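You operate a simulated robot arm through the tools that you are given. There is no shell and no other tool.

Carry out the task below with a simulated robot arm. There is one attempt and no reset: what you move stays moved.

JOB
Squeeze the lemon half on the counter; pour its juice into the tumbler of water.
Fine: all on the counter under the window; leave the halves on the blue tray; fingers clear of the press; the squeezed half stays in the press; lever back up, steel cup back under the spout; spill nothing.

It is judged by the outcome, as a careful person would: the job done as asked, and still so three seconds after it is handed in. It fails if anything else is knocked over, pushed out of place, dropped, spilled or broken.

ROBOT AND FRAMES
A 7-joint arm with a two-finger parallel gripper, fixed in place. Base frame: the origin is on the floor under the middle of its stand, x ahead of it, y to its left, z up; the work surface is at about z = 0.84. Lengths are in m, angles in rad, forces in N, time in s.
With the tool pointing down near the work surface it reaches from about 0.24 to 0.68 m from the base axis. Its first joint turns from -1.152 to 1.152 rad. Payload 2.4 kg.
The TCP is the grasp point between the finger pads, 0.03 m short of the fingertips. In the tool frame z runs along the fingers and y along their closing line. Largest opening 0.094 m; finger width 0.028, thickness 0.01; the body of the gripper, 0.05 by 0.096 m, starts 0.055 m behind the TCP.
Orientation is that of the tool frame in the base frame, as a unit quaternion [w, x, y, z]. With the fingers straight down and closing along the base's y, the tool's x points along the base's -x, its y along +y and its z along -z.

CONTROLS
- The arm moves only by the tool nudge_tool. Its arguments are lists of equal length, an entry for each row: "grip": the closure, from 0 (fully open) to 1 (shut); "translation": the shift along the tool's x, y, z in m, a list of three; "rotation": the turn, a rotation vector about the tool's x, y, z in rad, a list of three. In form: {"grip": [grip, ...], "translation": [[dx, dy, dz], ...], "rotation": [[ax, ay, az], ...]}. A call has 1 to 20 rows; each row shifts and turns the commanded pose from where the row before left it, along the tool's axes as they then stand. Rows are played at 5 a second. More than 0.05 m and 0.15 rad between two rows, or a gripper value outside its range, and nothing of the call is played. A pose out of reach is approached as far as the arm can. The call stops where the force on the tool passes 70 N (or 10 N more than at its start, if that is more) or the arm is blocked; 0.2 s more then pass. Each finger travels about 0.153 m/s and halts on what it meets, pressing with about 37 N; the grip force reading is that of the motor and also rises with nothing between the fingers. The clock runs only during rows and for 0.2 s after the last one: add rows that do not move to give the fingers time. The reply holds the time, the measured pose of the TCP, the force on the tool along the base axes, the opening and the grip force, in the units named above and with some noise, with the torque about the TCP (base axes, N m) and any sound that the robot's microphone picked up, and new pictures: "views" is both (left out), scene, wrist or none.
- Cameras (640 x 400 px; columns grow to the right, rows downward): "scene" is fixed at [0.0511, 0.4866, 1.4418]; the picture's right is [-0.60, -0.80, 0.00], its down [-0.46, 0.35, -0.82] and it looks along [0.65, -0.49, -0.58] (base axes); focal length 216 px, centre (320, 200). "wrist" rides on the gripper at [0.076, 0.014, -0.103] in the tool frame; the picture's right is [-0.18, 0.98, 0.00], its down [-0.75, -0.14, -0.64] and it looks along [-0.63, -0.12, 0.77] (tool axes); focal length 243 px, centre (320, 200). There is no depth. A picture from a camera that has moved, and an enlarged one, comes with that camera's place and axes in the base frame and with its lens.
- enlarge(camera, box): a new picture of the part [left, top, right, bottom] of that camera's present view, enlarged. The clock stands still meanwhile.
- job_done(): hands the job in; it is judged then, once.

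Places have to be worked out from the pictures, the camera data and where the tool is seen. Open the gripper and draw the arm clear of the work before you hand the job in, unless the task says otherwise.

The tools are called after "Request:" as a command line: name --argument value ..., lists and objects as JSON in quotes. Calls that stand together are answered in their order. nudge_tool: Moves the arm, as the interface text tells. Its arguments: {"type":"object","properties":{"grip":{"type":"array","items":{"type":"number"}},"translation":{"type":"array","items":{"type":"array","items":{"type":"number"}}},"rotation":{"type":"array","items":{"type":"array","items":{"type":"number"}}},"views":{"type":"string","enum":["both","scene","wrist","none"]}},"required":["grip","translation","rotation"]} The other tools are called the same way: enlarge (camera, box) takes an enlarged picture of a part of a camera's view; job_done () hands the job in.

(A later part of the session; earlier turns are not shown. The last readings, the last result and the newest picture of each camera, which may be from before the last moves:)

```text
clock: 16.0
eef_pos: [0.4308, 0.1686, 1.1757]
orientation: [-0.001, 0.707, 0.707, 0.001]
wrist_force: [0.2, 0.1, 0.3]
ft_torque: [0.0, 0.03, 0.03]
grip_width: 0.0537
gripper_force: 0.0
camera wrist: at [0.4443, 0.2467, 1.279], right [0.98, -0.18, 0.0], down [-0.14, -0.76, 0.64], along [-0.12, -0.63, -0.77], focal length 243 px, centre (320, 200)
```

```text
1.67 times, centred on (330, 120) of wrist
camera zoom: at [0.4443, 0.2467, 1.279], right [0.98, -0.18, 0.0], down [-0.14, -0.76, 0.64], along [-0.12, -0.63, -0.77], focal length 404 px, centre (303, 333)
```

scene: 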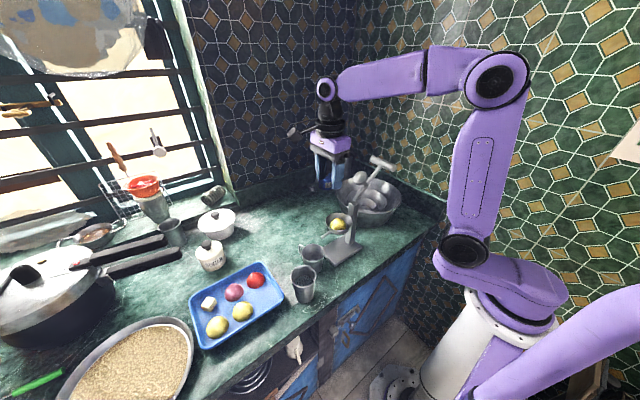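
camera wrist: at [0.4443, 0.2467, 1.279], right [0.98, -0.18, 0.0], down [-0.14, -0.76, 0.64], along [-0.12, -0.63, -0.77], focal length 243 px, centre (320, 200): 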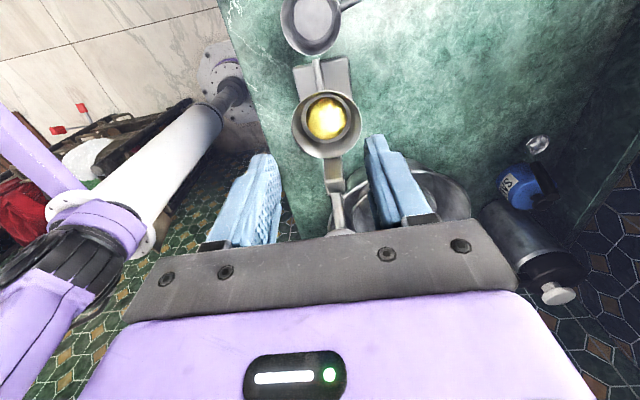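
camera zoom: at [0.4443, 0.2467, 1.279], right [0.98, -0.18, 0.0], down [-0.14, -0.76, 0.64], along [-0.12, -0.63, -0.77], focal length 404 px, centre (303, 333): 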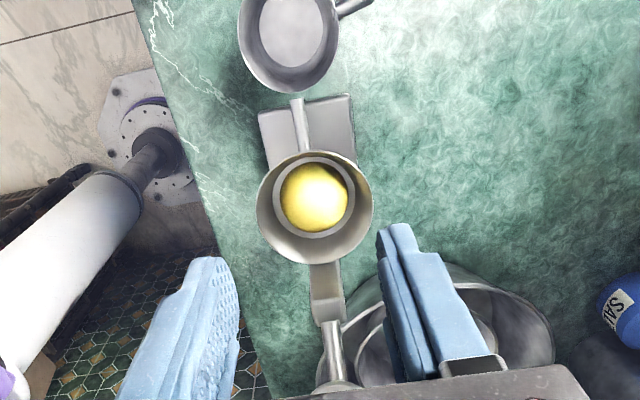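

The lemon sits centred in the bowl. The spout tip at about (0.429, 0.193) is only just over the near edge of the steel cup, whose centre is near (0.428, 0.227), so I want the cup about 1 cm closer before squeezing. I'll go to a leaning pre-grasp pose above the cup, with the closing line clear of its handle and the tumbler.

Request:
nudge_tool --grip '[0.43, 0.43, 0.43, 0.43, 0.06, 0.06, 0.06, 0.06, 0.06, 0.06]' --translation '[[0.0285, 0.0033, 0.0315], [0.0285, 0.0033, 0.0315], [0.0285, 0.0033, 0.0315], [0.0285, 0.0033, 0.0315], [0, 0, 0], [0, 0, 0], [0, 0, 0], [0, 0, 0], [0, 0, 0], [0, 0, 0]]' --rotation '[[0, 0, 0], [0, 0, 0], [0, 0, 0], [0, 0, 0], [0, 0, 0.1309], [0, 0, 0.1309], [0, -0.125, 0], [0, -0.125, 0], [0, -0.125, 0], [0, -0.125, 0]]' --views "both"

Request:
enlarge --camera "wrist" --box '[180, 0, 460, 220]'

Request:
enlarge --camera "scene" --box '[260, 150, 390, 310]'

```text
clock: 18.2
eef_pos: [0.444, 0.2841, 1.0487]
orientation: [0.151, 0.768, 0.59, -0.197]
wrist_force: [0.1, -0.8, -0.2]
ft_torque: [-0.03, 0.03, 0.0]
grip_width: 0.0884
gripper_force: 0.0
camera wrist: at [0.4867, 0.3933, 1.1034], right [0.91, -0.41, 0.09], down [-0.23, -0.3, 0.93], along [-0.35, -0.86, -0.37], focal length 243 px, centre (320, 200)
```

scene: 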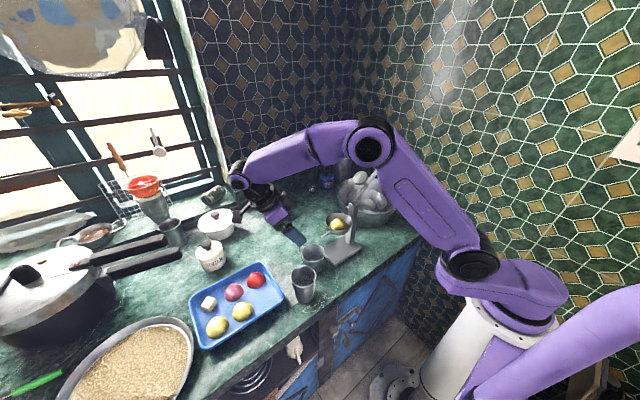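
wrist: 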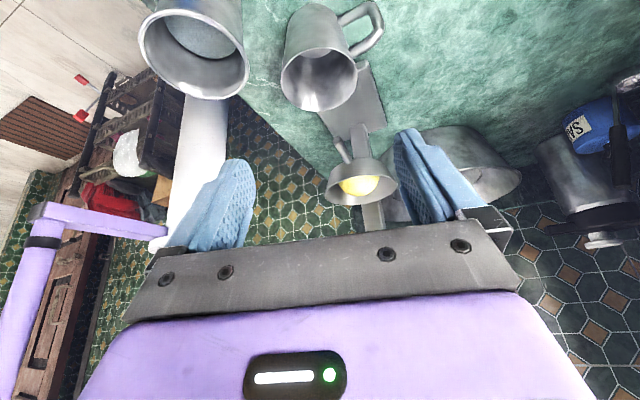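

```text
1.82 times, centred on (320, 110) of wrist
camera zoom: at [0.4867, 0.3933, 1.1034], right [0.91, -0.41, 0.09], down [-0.23, -0.3, 0.93], along [-0.35, -0.86, -0.37], focal length 441 px, centre (320, 364)
```

zoom: 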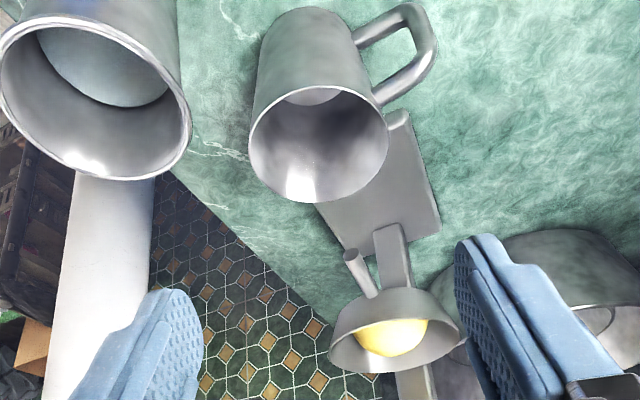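

```text
2.50 times, centred on (325, 230) of scene
camera zoom: at [0.0511, 0.4866, 1.4418], right [-0.6, -0.8, 0.0], down [-0.46, 0.35, -0.82], along [0.65, -0.49, -0.58], focal length 539 px, centre (308, 125)
```

zoom: 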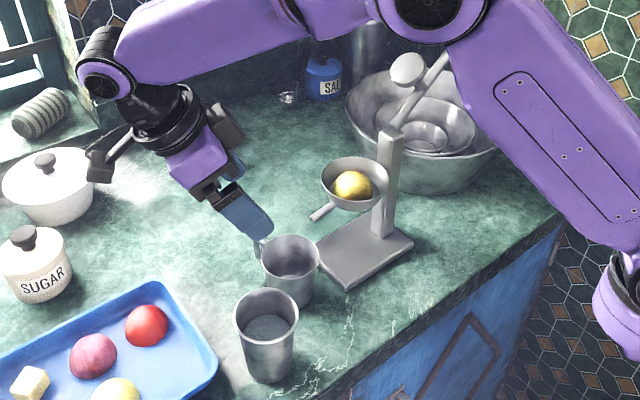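

From this closer view the cup's handle points almost straight along +x, with its outer bar near (0.494, 0.233), z from about 0.855 to 0.895. Pinching the handle is the cleanest grip for both adjusting and pouring. I'll return to vertical, turn to the default yaw and move above the handle.

Request:
nudge_tool --grip '[0.1, 0.2, 0.3, 0.4, 0.5, 0.5, 0.5, 0.5, 0.5, 0.5, 0.5, 0.5, 0.5, 0.5, 0.5, 0.5, 0.5, 0.5, 0.5]' --translation '[[0, 0, 0], [0, 0, 0], [0, 0, 0], [0, 0, 0], [0, 0, 0], [0, 0, 0], [0, 0, 0], [0, 0, 0], [0, 0, 0], [0, 0, 0], [0, 0, 0], [0, 0, 0], [0, 0, 0], [0, 0, 0], [0, 0, 0], [0, 0, 0], [0, 0, 0], [-0.024, -0.0255, 0.0245], [-0.024, -0.0255, 0.0245]]' --rotation '[[0, 0.125, 0], [0, 0.125, 0], [0, 0.125, 0], [0, 0.125, 0], [0, 0, -0.141], [0, 0, -0.141], [0, 0, -0.141], [0, 0, -0.141], [0, 0, -0.141], [0, 0, -0.141], [0, 0, -0.141], [0, 0, -0.141], [0, 0, -0.141], [0, 0, -0.141], [0, 0, -0.141], [0, 0, -0.141], [0, 0, -0.1406], [0, 0, 0], [0, 0, 0]]' --views "both"

Request:
enlarge --camera "wrist" --box '[180, 0, 460, 220]'

Request:
enlarge --camera "scene" --box '[260, 130, 400, 310]'

```text
clock: 22.2
eef_pos: [0.4924, 0.233, 1.0003]
orientation: [-0.001, 0.0, 1.0, 0.0]
wrist_force: [0.1, -0.6, -0.4]
ft_torque: [-0.02, -0.01, -0.01]
grip_width: 0.047
gripper_force: 0.1
camera wrist: at [0.4151, 0.2485, 1.1031], right [0.18, 0.98, 0.0], down [0.75, -0.14, 0.64], along [0.63, -0.12, -0.77], focal length 243 px, centre (320, 200)
```

scene: 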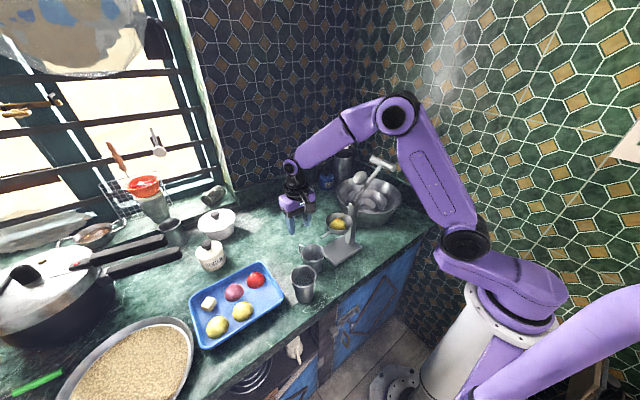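
wrist: 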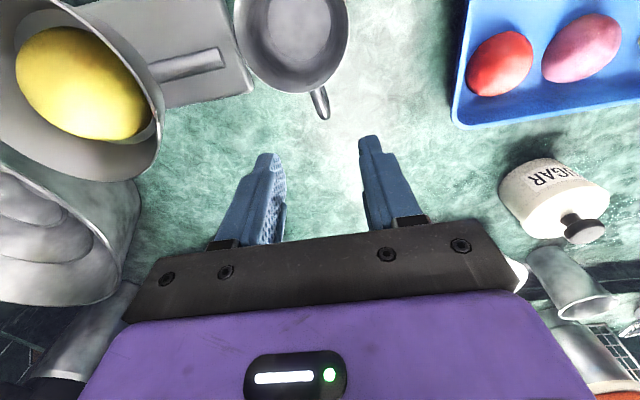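

```text
1.82 times, centred on (320, 110) of wrist
camera zoom: at [0.4151, 0.2485, 1.1031], right [0.18, 0.98, 0.0], down [0.75, -0.14, 0.64], along [0.63, -0.12, -0.77], focal length 441 px, centre (320, 364)
```

zoom: 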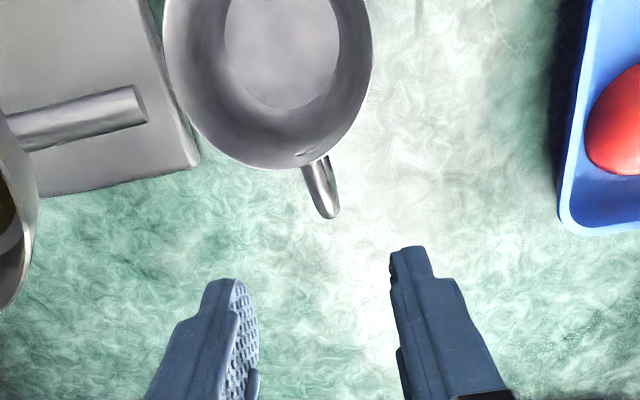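

```text
2.22 times, centred on (330, 220) of scene
camera zoom: at [0.051, 0.4866, 1.4418], right [-0.6, -0.8, 0.0], down [-0.46, 0.35, -0.82], along [0.65, -0.49, -0.58], focal length 479 px, centre (298, 156)
```

zoom: 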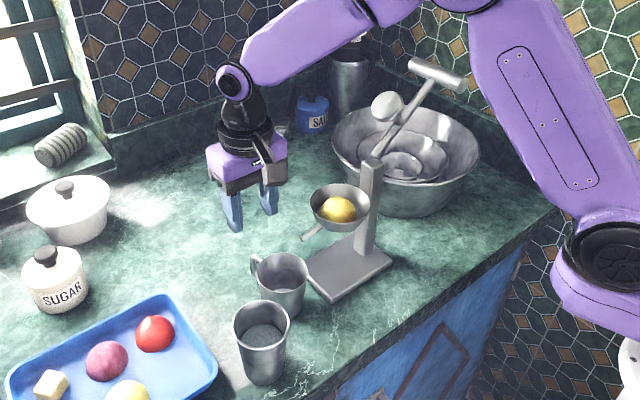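

The cup rim centre is (0.430, 0.228). The spout end at y ≈ 0.194 is right at its inner edge, so shifting the cup about 1.3 cm toward the press is worthwhile. The handle runs about 7° off x, centred near (0.488, 0.236); I'll match that yaw and lower part-way over it.

Request:
nudge_tool --grip '[0.5, 0.5, 0.5]' --translation '[[0, 0, 0], [0.002, 0.0018, 0.04], [0.002, 0.0019, 0.04]]' --rotation '[[0, 0, -0.12], [0, 0, 0], [0, 0, 0]]' --views "both"

Request:
enlarge --camera "wrist" --box '[180, 0, 460, 220]'

Request:
enlarge --camera "scene" --box '[260, 180, 360, 310]'

```text
clock: 23.0
eef_pos: [0.486, 0.2357, 0.9201]
orientation: [0.0, -0.06, 0.998, 0.0]
wrist_force: [0.5, 0.7, 0.1]
ft_torque: [-0.01, -0.04, 0.0]
grip_width: 0.0471
gripper_force: 0.1
camera wrist: at [0.4086, 0.2417, 1.023], right [0.06, 1.0, 0.0], down [0.77, -0.05, 0.64], along [0.64, -0.04, -0.77], focal length 243 px, centre (320, 200)
```

scene: 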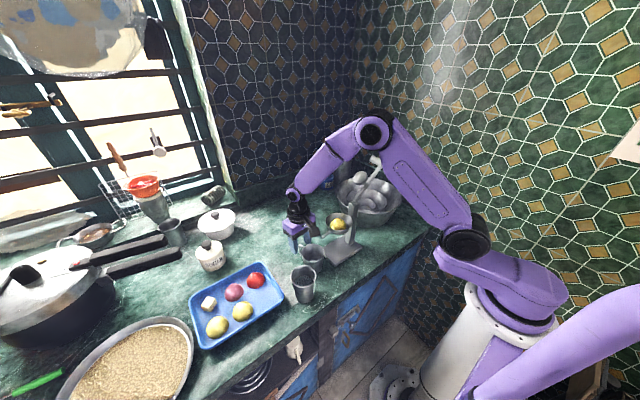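
wrist: 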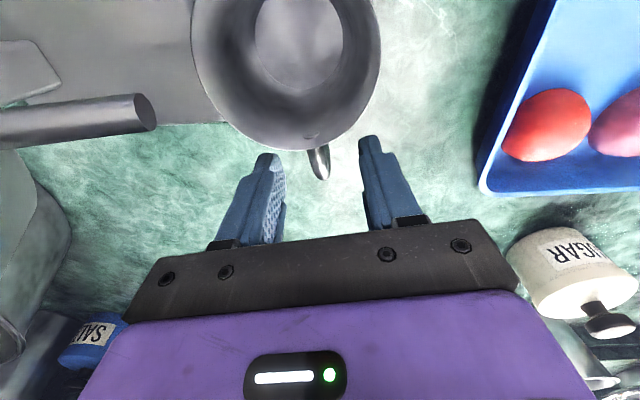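

```text
1.82 times, centred on (320, 110) of wrist
camera zoom: at [0.4086, 0.2417, 1.023], right [0.06, 1.0, 0.0], down [0.77, -0.05, 0.64], along [0.64, -0.04, -0.77], focal length 441 px, centre (320, 364)
```

zoom: 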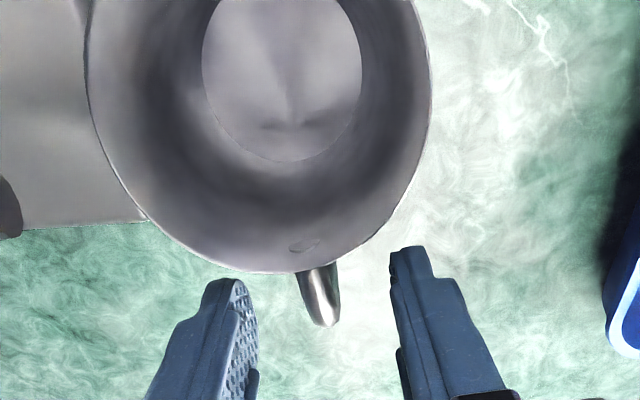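

```text
3.08 times, centred on (310, 245) of scene
camera zoom: at [0.0511, 0.4866, 1.4418], right [-0.6, -0.8, 0.0], down [-0.46, 0.35, -0.82], along [0.65, -0.49, -0.58], focal length 663 px, centre (351, 62)
```

zoom: 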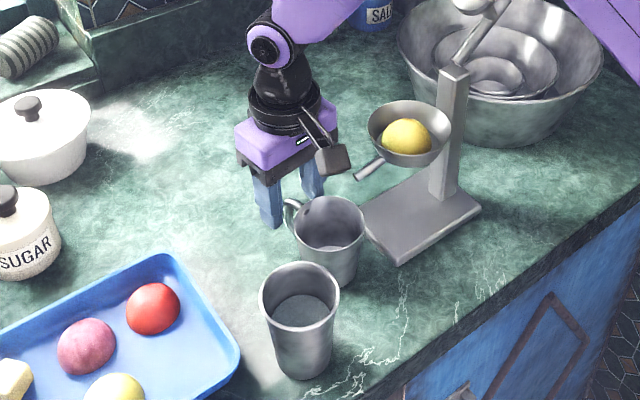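

The handle is centred between the fingers and the yaw matches. I'll shift slightly outward to clear the rim, lower to z ≈ 0.882, then close gently on the handle.

Request:
nudge_tool --grip '[0.5, 0.5, 0.5]' --translation '[[-0.0046, 0.0003, 0.004], [0, 0, 0.017], [0, 0, 0.017]]' --rotation '[[0, 0, 0], [0, 0, 0], [0, 0, 0]]' --views "both"

Request:
enlarge --camera "wrist" --box '[220, 80, 420, 240]'

Request:
enlarge --camera "scene" --box '[270, 190, 350, 290]'

```text
clock: 23.8
eef_pos: [0.4905, 0.2372, 0.8831]
orientation: [-0.001, -0.061, 0.998, 0.001]
wrist_force: [-0.4, -0.7, 0.3]
ft_torque: [0.02, 0.0, -0.01]
grip_width: 0.0471
gripper_force: 0.0
camera wrist: at [0.413, 0.2433, 0.985], right [0.06, 1.0, 0.0], down [0.77, -0.05, 0.64], along [0.64, -0.04, -0.77], focal length 243 px, centre (320, 200)
```

scene: 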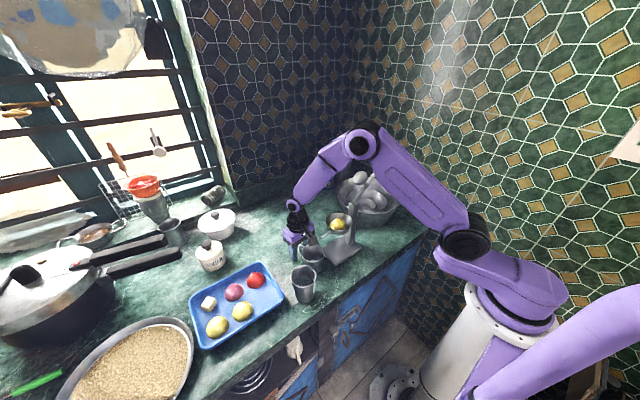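
wrist: 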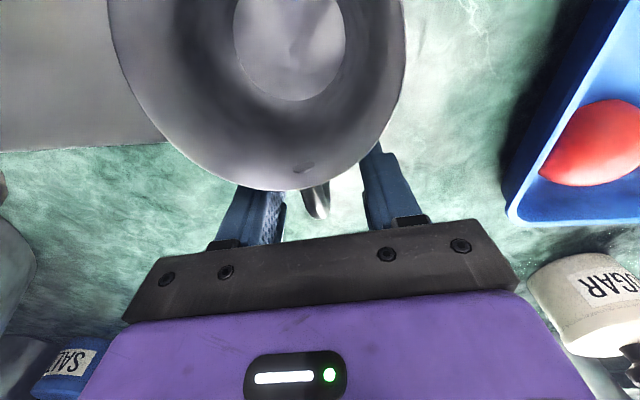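

```text
2.50 times, centred on (320, 160) of wrist
camera zoom: at [0.413, 0.2433, 0.985], right [0.06, 1.0, 0.0], down [0.77, -0.05, 0.64], along [0.64, -0.04, -0.77], focal length 606 px, centre (320, 300)
```

zoom: 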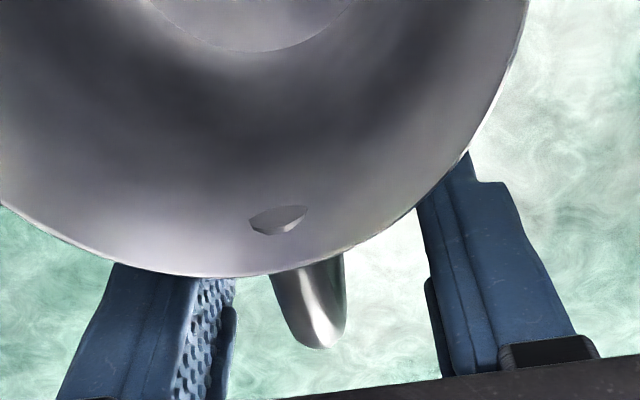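

```text
4.00 times, centred on (310, 240) of scene
camera zoom: at [0.0511, 0.4866, 1.4418], right [-0.6, -0.8, 0.0], down [-0.46, 0.35, -0.82], along [0.65, -0.49, -0.58], focal length 862 px, centre (360, 40)
```

zoom: 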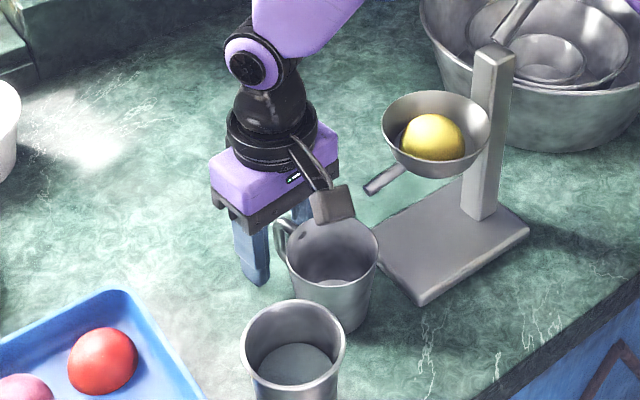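

The handle sits about 3 mm toward the -y finger, so I'll centre on it and close on the handle.

Request:
nudge_tool --grip '[0.5, 0.65, 0.78, 0.85, 0.95, 1.0, 1.0]' --translation '[[0, -0.003, 0], [0, 0, 0], [0, 0, 0], [0, 0, 0], [0, 0, 0], [0, 0, 0], [0, 0, 0]]' --rotation '[[0, 0, 0], [0, 0, 0], [0, 0, 0], [0, 0, 0], [0, 0, 0], [0, 0, 0], [0, 0, 0]]' --views "both"

Request:
enlarge --camera "wrist" --box '[220, 80, 420, 240]'

```text
clock: 25.4
eef_pos: [0.491, 0.2326, 0.8835]
orientation: [0.0, -0.06, 0.998, 0.001]
wrist_force: [0.4, 0.3, 0.2]
ft_torque: [-0.04, -0.01, 0.02]
grip_width: 0.013
gripper_force: 36.6
camera wrist: at [0.4135, 0.24, 0.9853], right [0.06, 1.0, 0.0], down [0.77, -0.05, 0.64], along [0.64, -0.04, -0.77], focal length 243 px, centre (320, 200)
```

scene: 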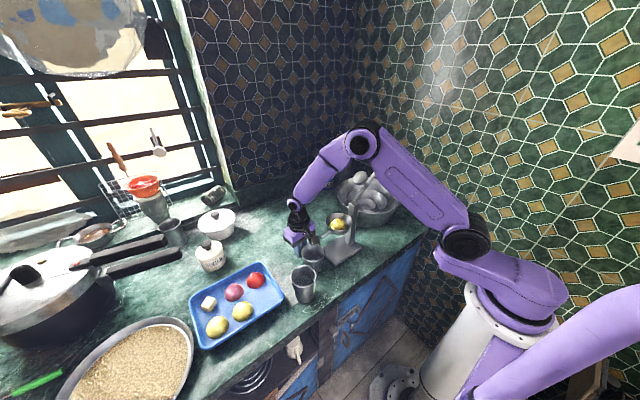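
wrist: 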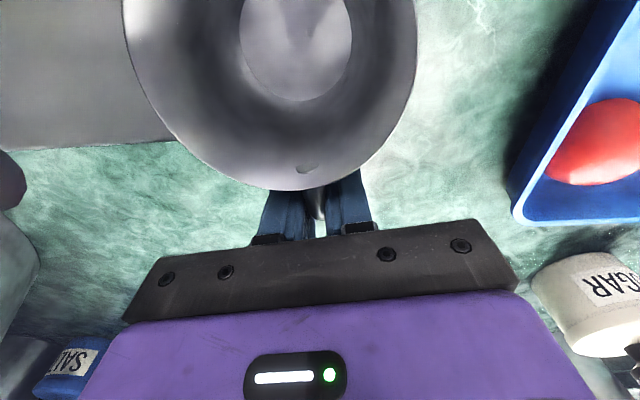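

```text
2.50 times, centred on (320, 160) of wrist
camera zoom: at [0.4135, 0.24, 0.9853], right [0.06, 1.0, 0.0], down [0.77, -0.05, 0.64], along [0.64, -0.04, -0.77], focal length 606 px, centre (320, 300)
```

zoom: 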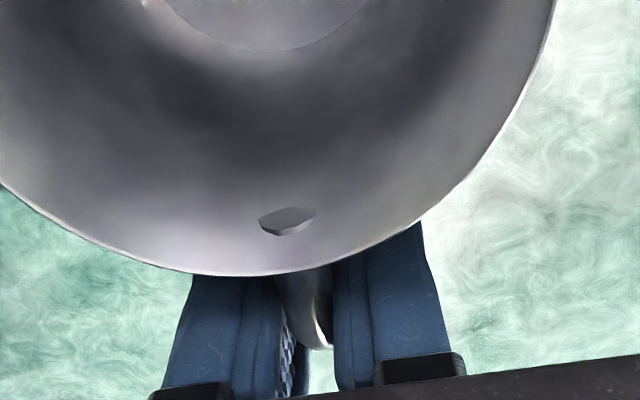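

The handle is clamped at 0.013 m. I'll lift the empty cup 8 mm to test the grip and read its weight.

Request:
nudge_tool --grip '[1.0, 1.0, 1.0]' --translation '[[0, 0, -0.004], [0, 0, -0.004], [0, 0, 0]]' --rotation '[[0, 0, 0], [0, 0, 0], [0, 0, 0]]' --views "both"

Request:
enlarge --camera "scene" --box '[270, 190, 350, 290]'

Request:
enlarge --camera "wrist" --box '[220, 80, 420, 240]'

```text
clock: 26.2
eef_pos: [0.491, 0.2328, 0.8904]
orientation: [0.0, -0.06, 0.998, 0.001]
wrist_force: [0.7, 0.3, -0.7]
ft_torque: [0.01, -0.01, 0.0]
grip_width: 0.0126
gripper_force: 36.9
camera wrist: at [0.4137, 0.2398, 0.9933], right [0.06, 1.0, 0.0], down [0.77, -0.05, 0.64], along [0.64, -0.04, -0.77], focal length 243 px, centre (320, 200)
```

scene: 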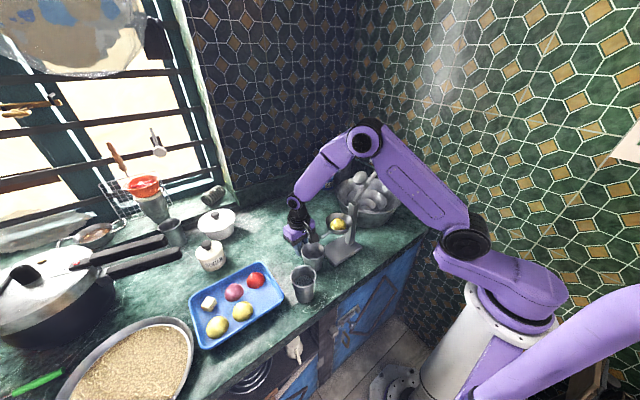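
wrist: 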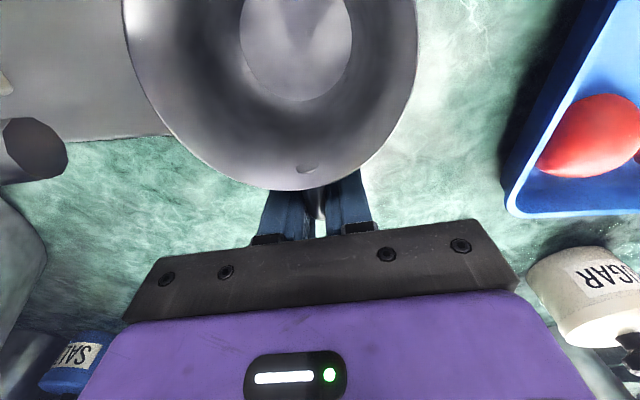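

```text
4.00 times, centred on (310, 240) of scene
camera zoom: at [0.0511, 0.4866, 1.4418], right [-0.6, -0.8, 0.0], down [-0.46, 0.35, -0.82], along [0.65, -0.49, -0.58], focal length 862 px, centre (360, 40)
```

zoom: 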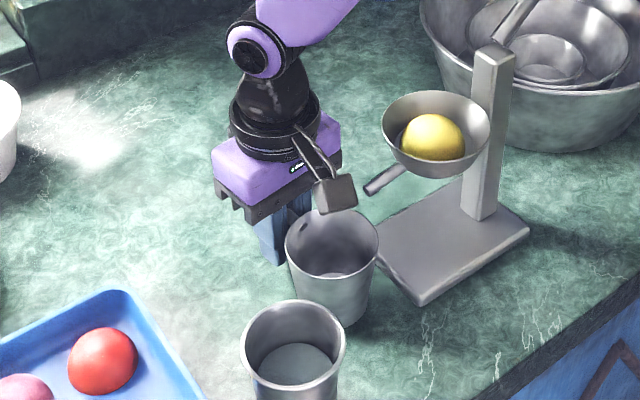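

```text
2.50 times, centred on (320, 160) of wrist
camera zoom: at [0.4137, 0.2398, 0.9933], right [0.06, 1.0, 0.0], down [0.77, -0.05, 0.64], along [0.64, -0.04, -0.77], focal length 606 px, centre (320, 300)
```

zoom: 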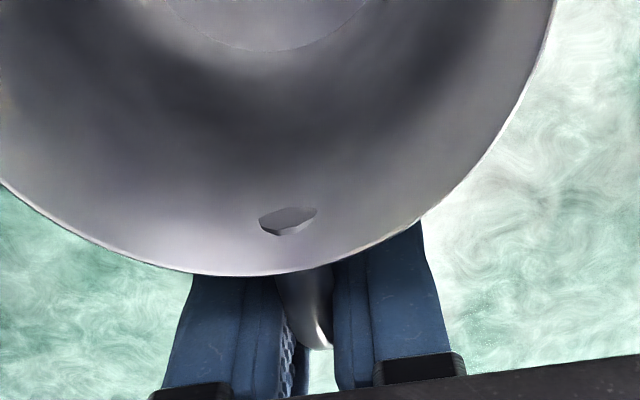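

The cup came up rigidly with the gripper. I'll carry it 1.4 cm toward the press at this small height, keeping the camera clear of the spout.

Request:
nudge_tool --grip '[1.0, 1.0, 1.0]' --translation '[[0.0008, -0.007, 0], [0.0008, -0.007, 0], [0, 0, 0]]' --rotation '[[0, 0, 0], [0, 0, 0], [0, 0, 0]]' --views "both"

Request:
enlarge --camera "scene" --box '[270, 190, 350, 290]'

Request:
enlarge --camera "wrist" --box '[0, 0, 440, 240]'

```text
clock: 27.0
eef_pos: [0.4924, 0.219, 0.8905]
orientation: [0.0, -0.06, 0.998, 0.001]
wrist_force: [0.2, 0.3, -0.7]
ft_torque: [0.02, -0.02, -0.03]
grip_width: 0.0126
gripper_force: 37.3
camera wrist: at [0.4141, 0.2255, 0.9935], right [0.06, 1.0, 0.0], down [0.77, -0.05, 0.64], along [0.64, -0.04, -0.77], focal length 243 px, centre (320, 200)
```

scene: 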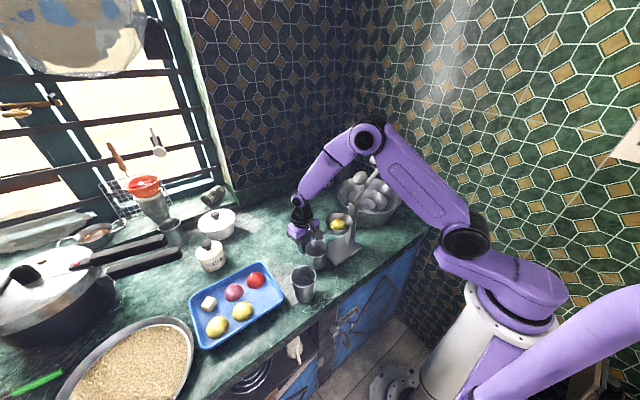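
wrist: 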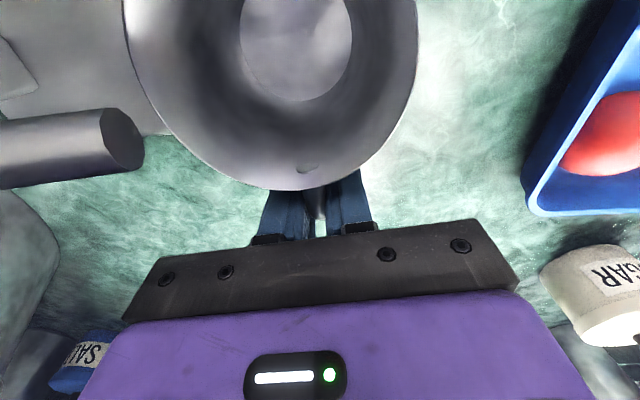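

```text
4.00 times, centred on (310, 240) of scene
camera zoom: at [0.0511, 0.4866, 1.4418], right [-0.6, -0.8, 0.0], down [-0.46, 0.35, -0.82], along [0.65, -0.49, -0.58], focal length 862 px, centre (360, 40)
```

zoom: 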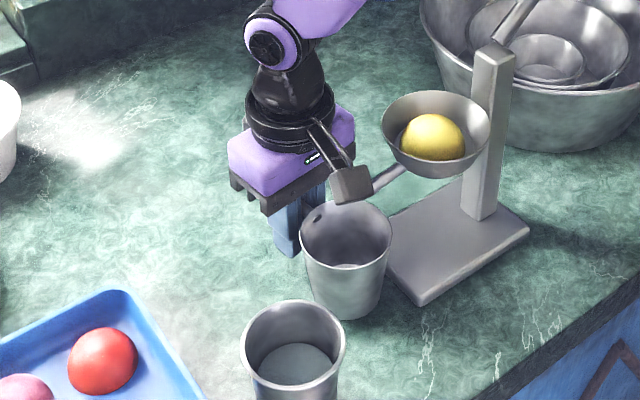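

```text
1.45 times, centred on (220, 120) of wrist
camera zoom: at [0.4141, 0.2255, 0.9935], right [0.06, 1.0, 0.0], down [0.77, -0.05, 0.64], along [0.64, -0.04, -0.77], focal length 353 px, centre (466, 316)
```

zoom: 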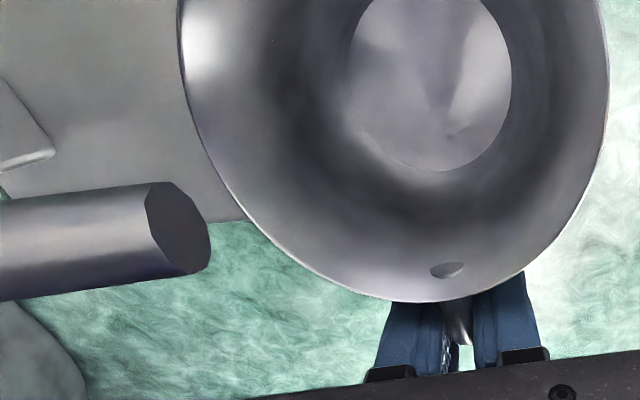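

The spout end is now about 1.6 cm inside the cup's rim line. I'll lower the cup back onto the counter at its original height and check contact.

Request:
nudge_tool --grip '[1.0, 1.0, 1.0]' --translation '[[0, 0, 0.004], [0, 0, 0.0038], [0, 0, 0]]' --rotation '[[0, 0, 0], [0, 0, 0], [0, 0, 0]]' --views "none"

```text
clock: 27.8
eef_pos: [0.4938, 0.218, 0.8824]
orientation: [0.0, -0.06, 0.998, 0.001]
wrist_force: [-0.6, 0.3, -0.4]
ft_torque: [-0.01, -0.07, -0.01]
grip_width: 0.0133
gripper_force: 36.7
```

The height matches the original and there is almost no force, so the cup is standing. I'll open the fingers and look.

Request:
nudge_tool --grip '[0.82, 0.75, 0.65, 0.55, 0.55]' --translation '[[0, 0, 0], [0, 0, 0], [0, 0, 0], [0, 0, 0], [0, 0, 0]]' --rotation '[[0, 0, 0], [0, 0, 0], [0, 0, 0], [0, 0, 0], [0, 0, 0]]' --views "both"

Request:
enlarge --camera "wrist" --box '[220, 80, 420, 240]'

Request:
enlarge --camera "scene" --box '[270, 190, 350, 290]'

```text
clock: 29.0
eef_pos: [0.492, 0.2178, 0.8833]
orientation: [0.0, -0.06, 0.998, 0.001]
wrist_force: [0.2, 0.9, 0.5]
ft_torque: [-0.03, -0.02, 0.01]
grip_width: 0.0421
gripper_force: 0.1
camera wrist: at [0.4143, 0.2257, 0.9858], right [0.06, 1.0, 0.0], down [0.77, -0.05, 0.64], along [0.64, -0.04, -0.77], focal length 243 px, centre (320, 200)
```

scene: 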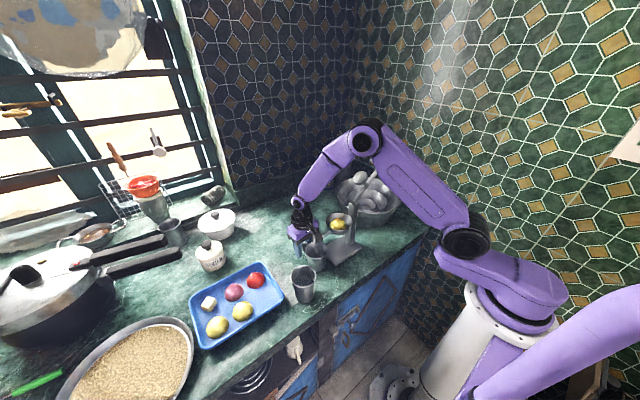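
wrist: 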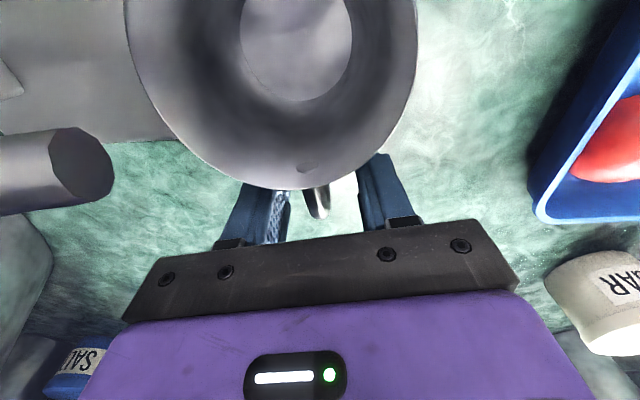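

```text
2.50 times, centred on (320, 160) of wrist
camera zoom: at [0.4143, 0.2257, 0.9858], right [0.06, 1.0, 0.0], down [0.77, -0.05, 0.64], along [0.64, -0.04, -0.77], focal length 606 px, centre (320, 300)
```

zoom: 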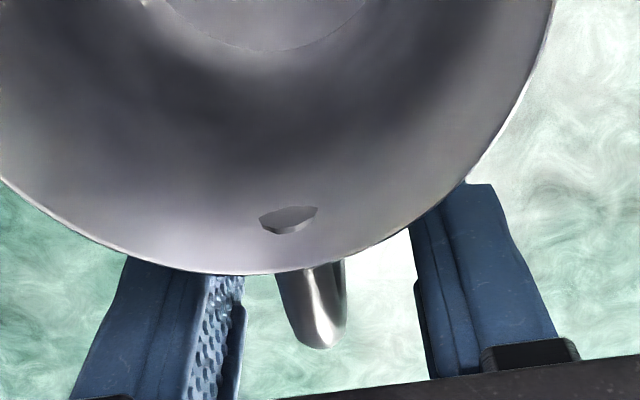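

```text
4.00 times, centred on (310, 240) of scene
camera zoom: at [0.0511, 0.4866, 1.4418], right [-0.6, -0.8, 0.0], down [-0.46, 0.35, -0.82], along [0.65, -0.49, -0.58], focal length 862 px, centre (360, 40)
```

zoom: 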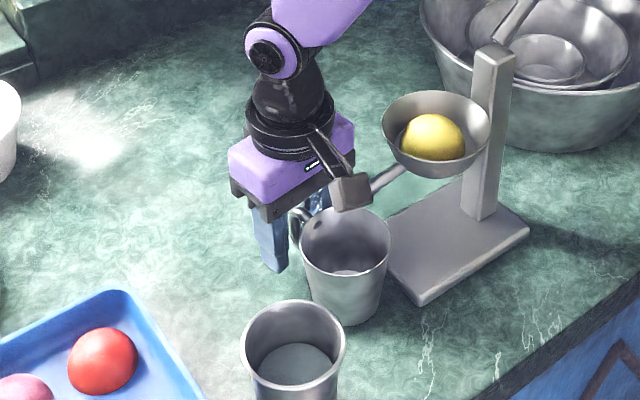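

The cup stands freely under the spout. I'll withdraw straight up and then move over to look at the lever's T-bar from above.

Request:
nudge_tool --grip '[0.55, 0.55, 0.55, 0.55, 0.55, 0.55, 0.55, 0.55, 0.55, 0.55, 0.55, 0.55, 0.55]' --translation '[[0, 0, -0.04], [0, 0, -0.0495], [0, 0, -0.0495], [0, 0, -0.0495], [0, 0, -0.0495], [0, 0, -0.0495], [0, 0, -0.0495], [0, 0, -0.0495], [0.0206, -0.0374, 0], [0.0206, -0.0374, 0], [0.0206, -0.0374, 0], [0.0206, -0.0374, 0], [0.0206, -0.0374, 0]]' --rotation '[[0, 0, 0], [0, 0, 0], [0, 0, 0], [0, 0, 0], [0, 0, 0], [0, 0, 0], [0, 0, 0], [0, 0, 0], [0, 0, 0], [0, 0, 0], [0, 0, 0], [0, 0, 0], [0, 0, 0.12]]' --views "both"

Request:
enlarge --camera "wrist" --box '[160, 40, 440, 240]'

Request:
enlarge --camera "scene" --box '[290, 110, 430, 290]'

```text
clock: 31.8
eef_pos: [0.4115, 0.0204, 1.2687]
orientation: [-0.001, -0.001, 1.0, 0.001]
wrist_force: [-0.2, 0.2, 0.1]
ft_torque: [0.04, -0.02, -0.01]
grip_width: 0.0422
gripper_force: 0.0
camera wrist: at [0.3352, 0.0363, 1.3713], right [0.18, 0.98, 0.0], down [0.75, -0.14, 0.64], along [0.63, -0.12, -0.77], focal length 243 px, centre (320, 200)
```

scene: 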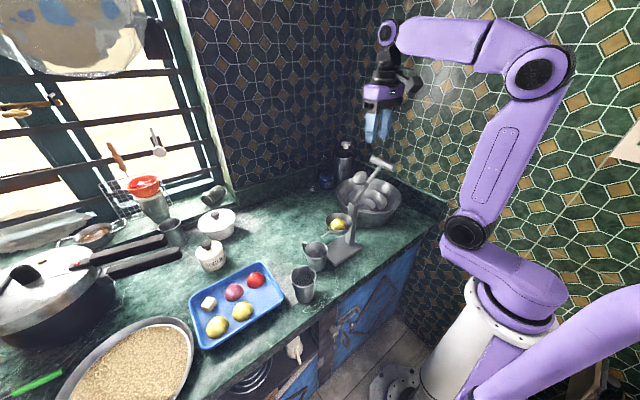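
wrist: 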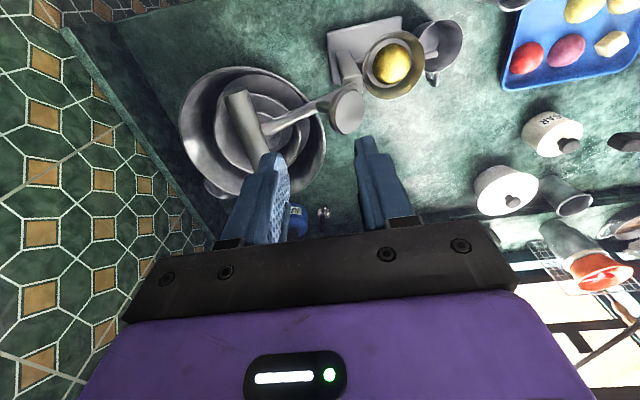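

```text
2.00 times, centred on (300, 140) of wrist
camera zoom: at [0.3352, 0.0363, 1.3713], right [0.18, 0.98, 0.0], down [0.75, -0.14, 0.64], along [0.63, -0.12, -0.77], focal length 485 px, centre (360, 320)
```

zoom: 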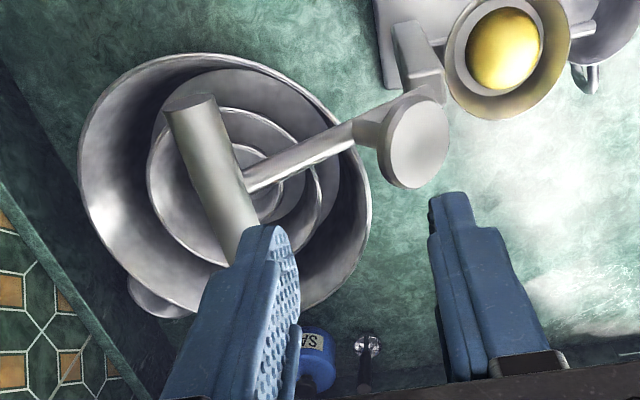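

```text
2.22 times, centred on (360, 200) of scene
camera zoom: at [0.0511, 0.4866, 1.4418], right [-0.6, -0.8, 0.0], down [-0.46, 0.35, -0.82], along [0.65, -0.49, -0.58], focal length 479 px, centre (231, 200)
```

zoom: 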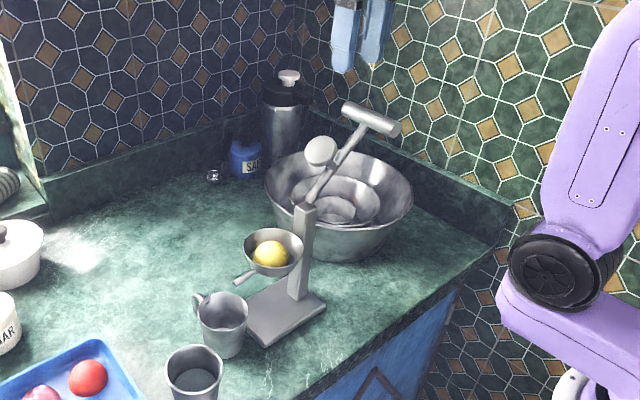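

The T-bar runs along x from about 0.386 to 0.471 at y ≈ -0.047, z ≈ 1.143, and the lever rod meets it near x = 0.4285. I'll grip its -x half beside the rod, so I'm moving above that spot first.

Request:
nudge_tool --grip '[0.4, 0.36]' --translation '[[0.00425, -0.0337, 0.0245], [0.00425, -0.0337, 0.0245]]' --rotation '[[0, 0, 0], [0, 0, 0]]' --views "both"

Request:
enlarge --camera "wrist" --box '[200, 60, 440, 240]'

Request:
enlarge --camera "scene" --box '[320, 110, 430, 250]'

```text
clock: 32.4
eef_pos: [0.404, -0.0464, 1.219]
orientation: [0.0, 0.001, 1.0, 0.001]
wrist_force: [-0.4, -0.1, 0.1]
ft_torque: [0.01, 0.0, 0.0]
grip_width: 0.0603
gripper_force: 0.1
camera wrist: at [0.3272, -0.031, 1.3227], right [0.18, 0.98, 0.0], down [0.75, -0.14, 0.64], along [0.63, -0.12, -0.77], focal length 243 px, centre (320, 200)
```

scene: 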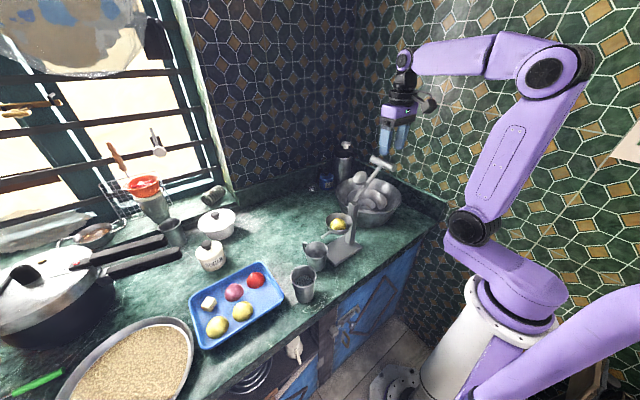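
wrist: 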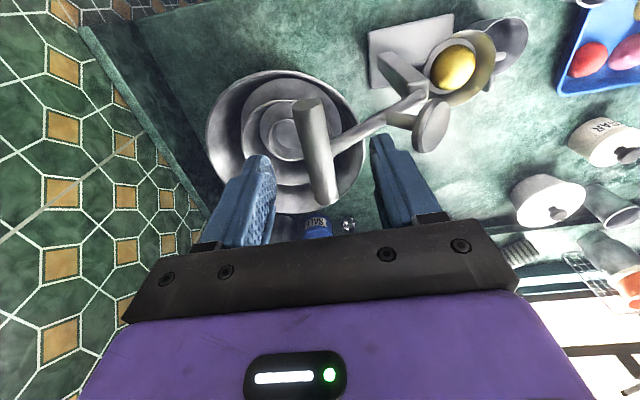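

```text
2.22 times, centred on (320, 150) of wrist
camera zoom: at [0.3272, -0.031, 1.3227], right [0.18, 0.98, 0.0], down [0.75, -0.14, 0.64], along [0.63, -0.12, -0.77], focal length 539 px, centre (320, 311)
```

zoom: 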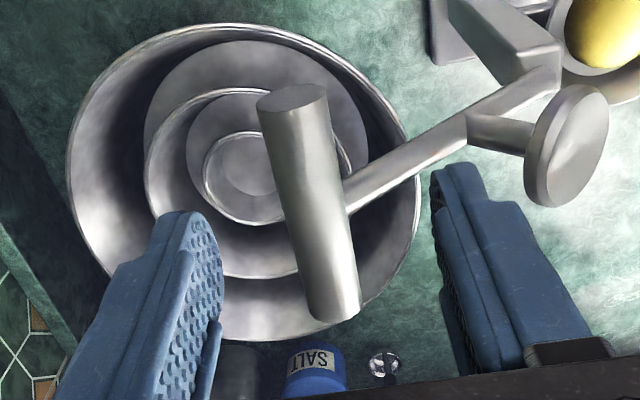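

```text
2.86 times, centred on (375, 180) of scene
camera zoom: at [0.0511, 0.4866, 1.4418], right [-0.6, -0.8, 0.0], down [-0.46, 0.35, -0.82], along [0.65, -0.49, -0.58], focal length 616 px, centre (163, 257)
```

zoom: 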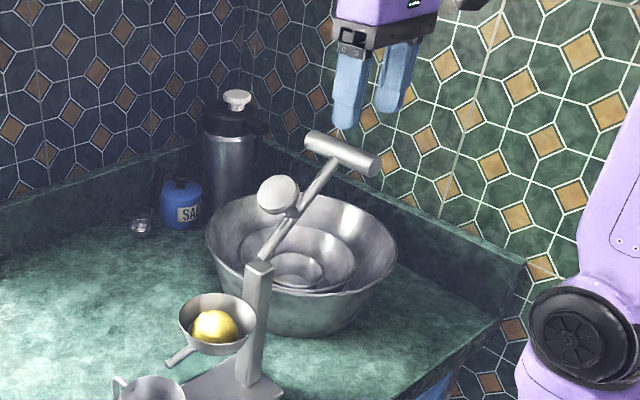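

The bar lies at y ≈ -0.0515, z ≈ 1.145, centred at x ≈ 0.429, and the pivot at the column top is near y = 0.063, z = 1.032. I'll lower so the open fingers straddle the bar's -x half.

Request:
nudge_tool --grip '[0.36, 0.36, 0.36]' --translation '[[0.002, -0.005, 0.025], [0, 0, 0.027], [0, 0, 0.025]]' --rotation '[[0, 0, 0], [0, 0, 0], [0, 0, 0]]' --views "both"

Request:
enlarge --camera "wrist" --box '[200, 60, 440, 240]'

Request:
enlarge --camera "scene" --box '[340, 120, 430, 230]'

```text
clock: 33.2
eef_pos: [0.4009, -0.0515, 1.1429]
orientation: [0.0, 0.0, 1.0, 0.0]
wrist_force: [-0.7, -0.2, -0.2]
ft_torque: [0.04, 0.01, -0.03]
grip_width: 0.0603
gripper_force: 0.1
camera wrist: at [0.3247, -0.0354, 1.2461], right [0.18, 0.98, 0.0], down [0.75, -0.14, 0.64], along [0.63, -0.12, -0.77], focal length 243 px, centre (320, 200)
```

scene: 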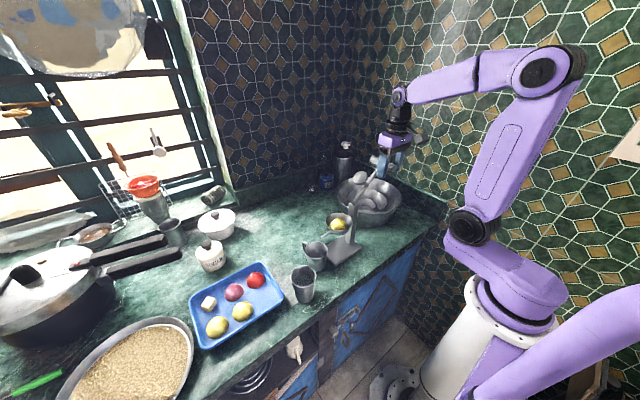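
wrist: 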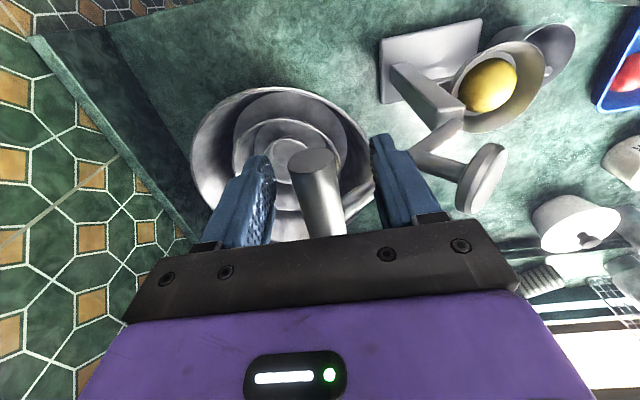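

```text
2.22 times, centred on (320, 150) of wrist
camera zoom: at [0.3247, -0.0354, 1.2461], right [0.18, 0.98, 0.0], down [0.75, -0.14, 0.64], along [0.63, -0.12, -0.77], focal length 539 px, centre (320, 311)
```

zoom: 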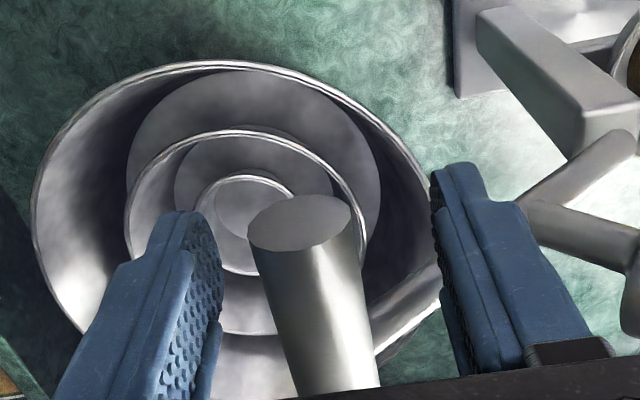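

```text
3.64 times, centred on (385, 175) of scene
camera zoom: at [0.0511, 0.4866, 1.4418], right [-0.6, -0.8, 0.0], down [-0.46, 0.35, -0.82], along [0.65, -0.49, -0.58], focal length 784 px, centre (84, 291)
```

zoom: 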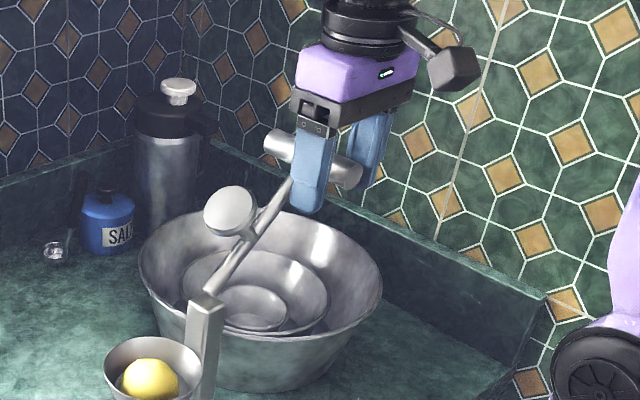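

The bar end reads (0.384, -0.051, 1.142), and the fingers straddle it beside the rod. I'll close on the bar.

Request:
nudge_tool --grip '[0.55, 0.7, 0.85, 1.0, 1.0]' --translation '[[0, 0, 0], [0, 0, 0], [0, 0, 0], [0, 0, 0], [0, 0, 0]]' --rotation '[[0, 0, 0], [0, 0, 0], [0, 0, 0], [0, 0, 0], [0, 0, 0]]' --views "both"

Request:
enlarge --camera "scene" --box '[340, 120, 430, 230]'

```text
clock: 34.4
eef_pos: [0.4009, -0.0512, 1.1443]
orientation: [0.0, 0.0, 1.0, 0.0]
wrist_force: [0.0, -5.1, 3.2]
ft_torque: [-0.05, 0.01, -0.05]
grip_width: 0.0276
gripper_force: 36.5
camera wrist: at [0.3247, -0.0357, 1.2464], right [0.18, 0.98, 0.0], down [0.75, -0.14, 0.64], along [0.63, -0.12, -0.77], focal length 243 px, centre (320, 200)
```

scene: 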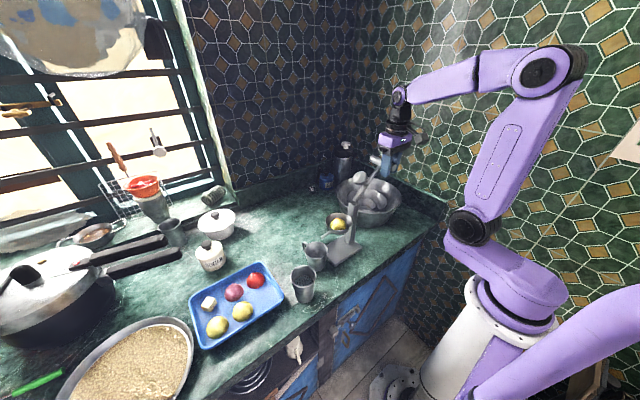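
wrist: 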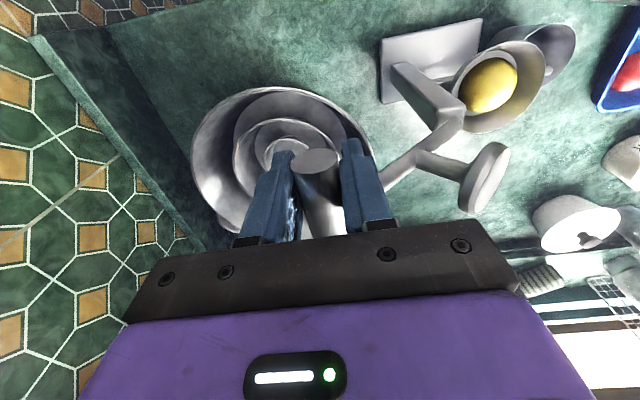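

```text
3.64 times, centred on (385, 175) of scene
camera zoom: at [0.0511, 0.4865, 1.4419], right [-0.6, -0.8, 0.0], down [-0.46, 0.35, -0.82], along [0.65, -0.49, -0.58], focal length 784 px, centre (84, 291)
```

zoom: 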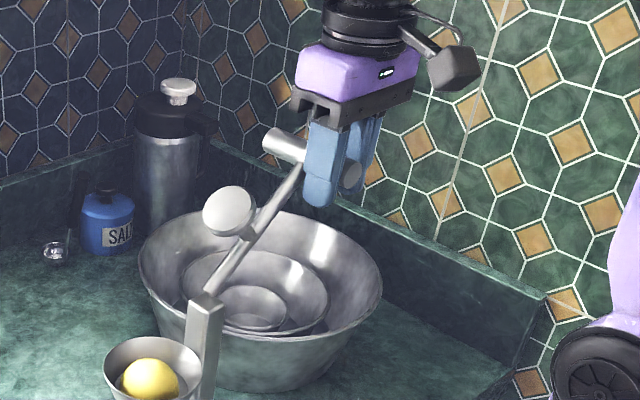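

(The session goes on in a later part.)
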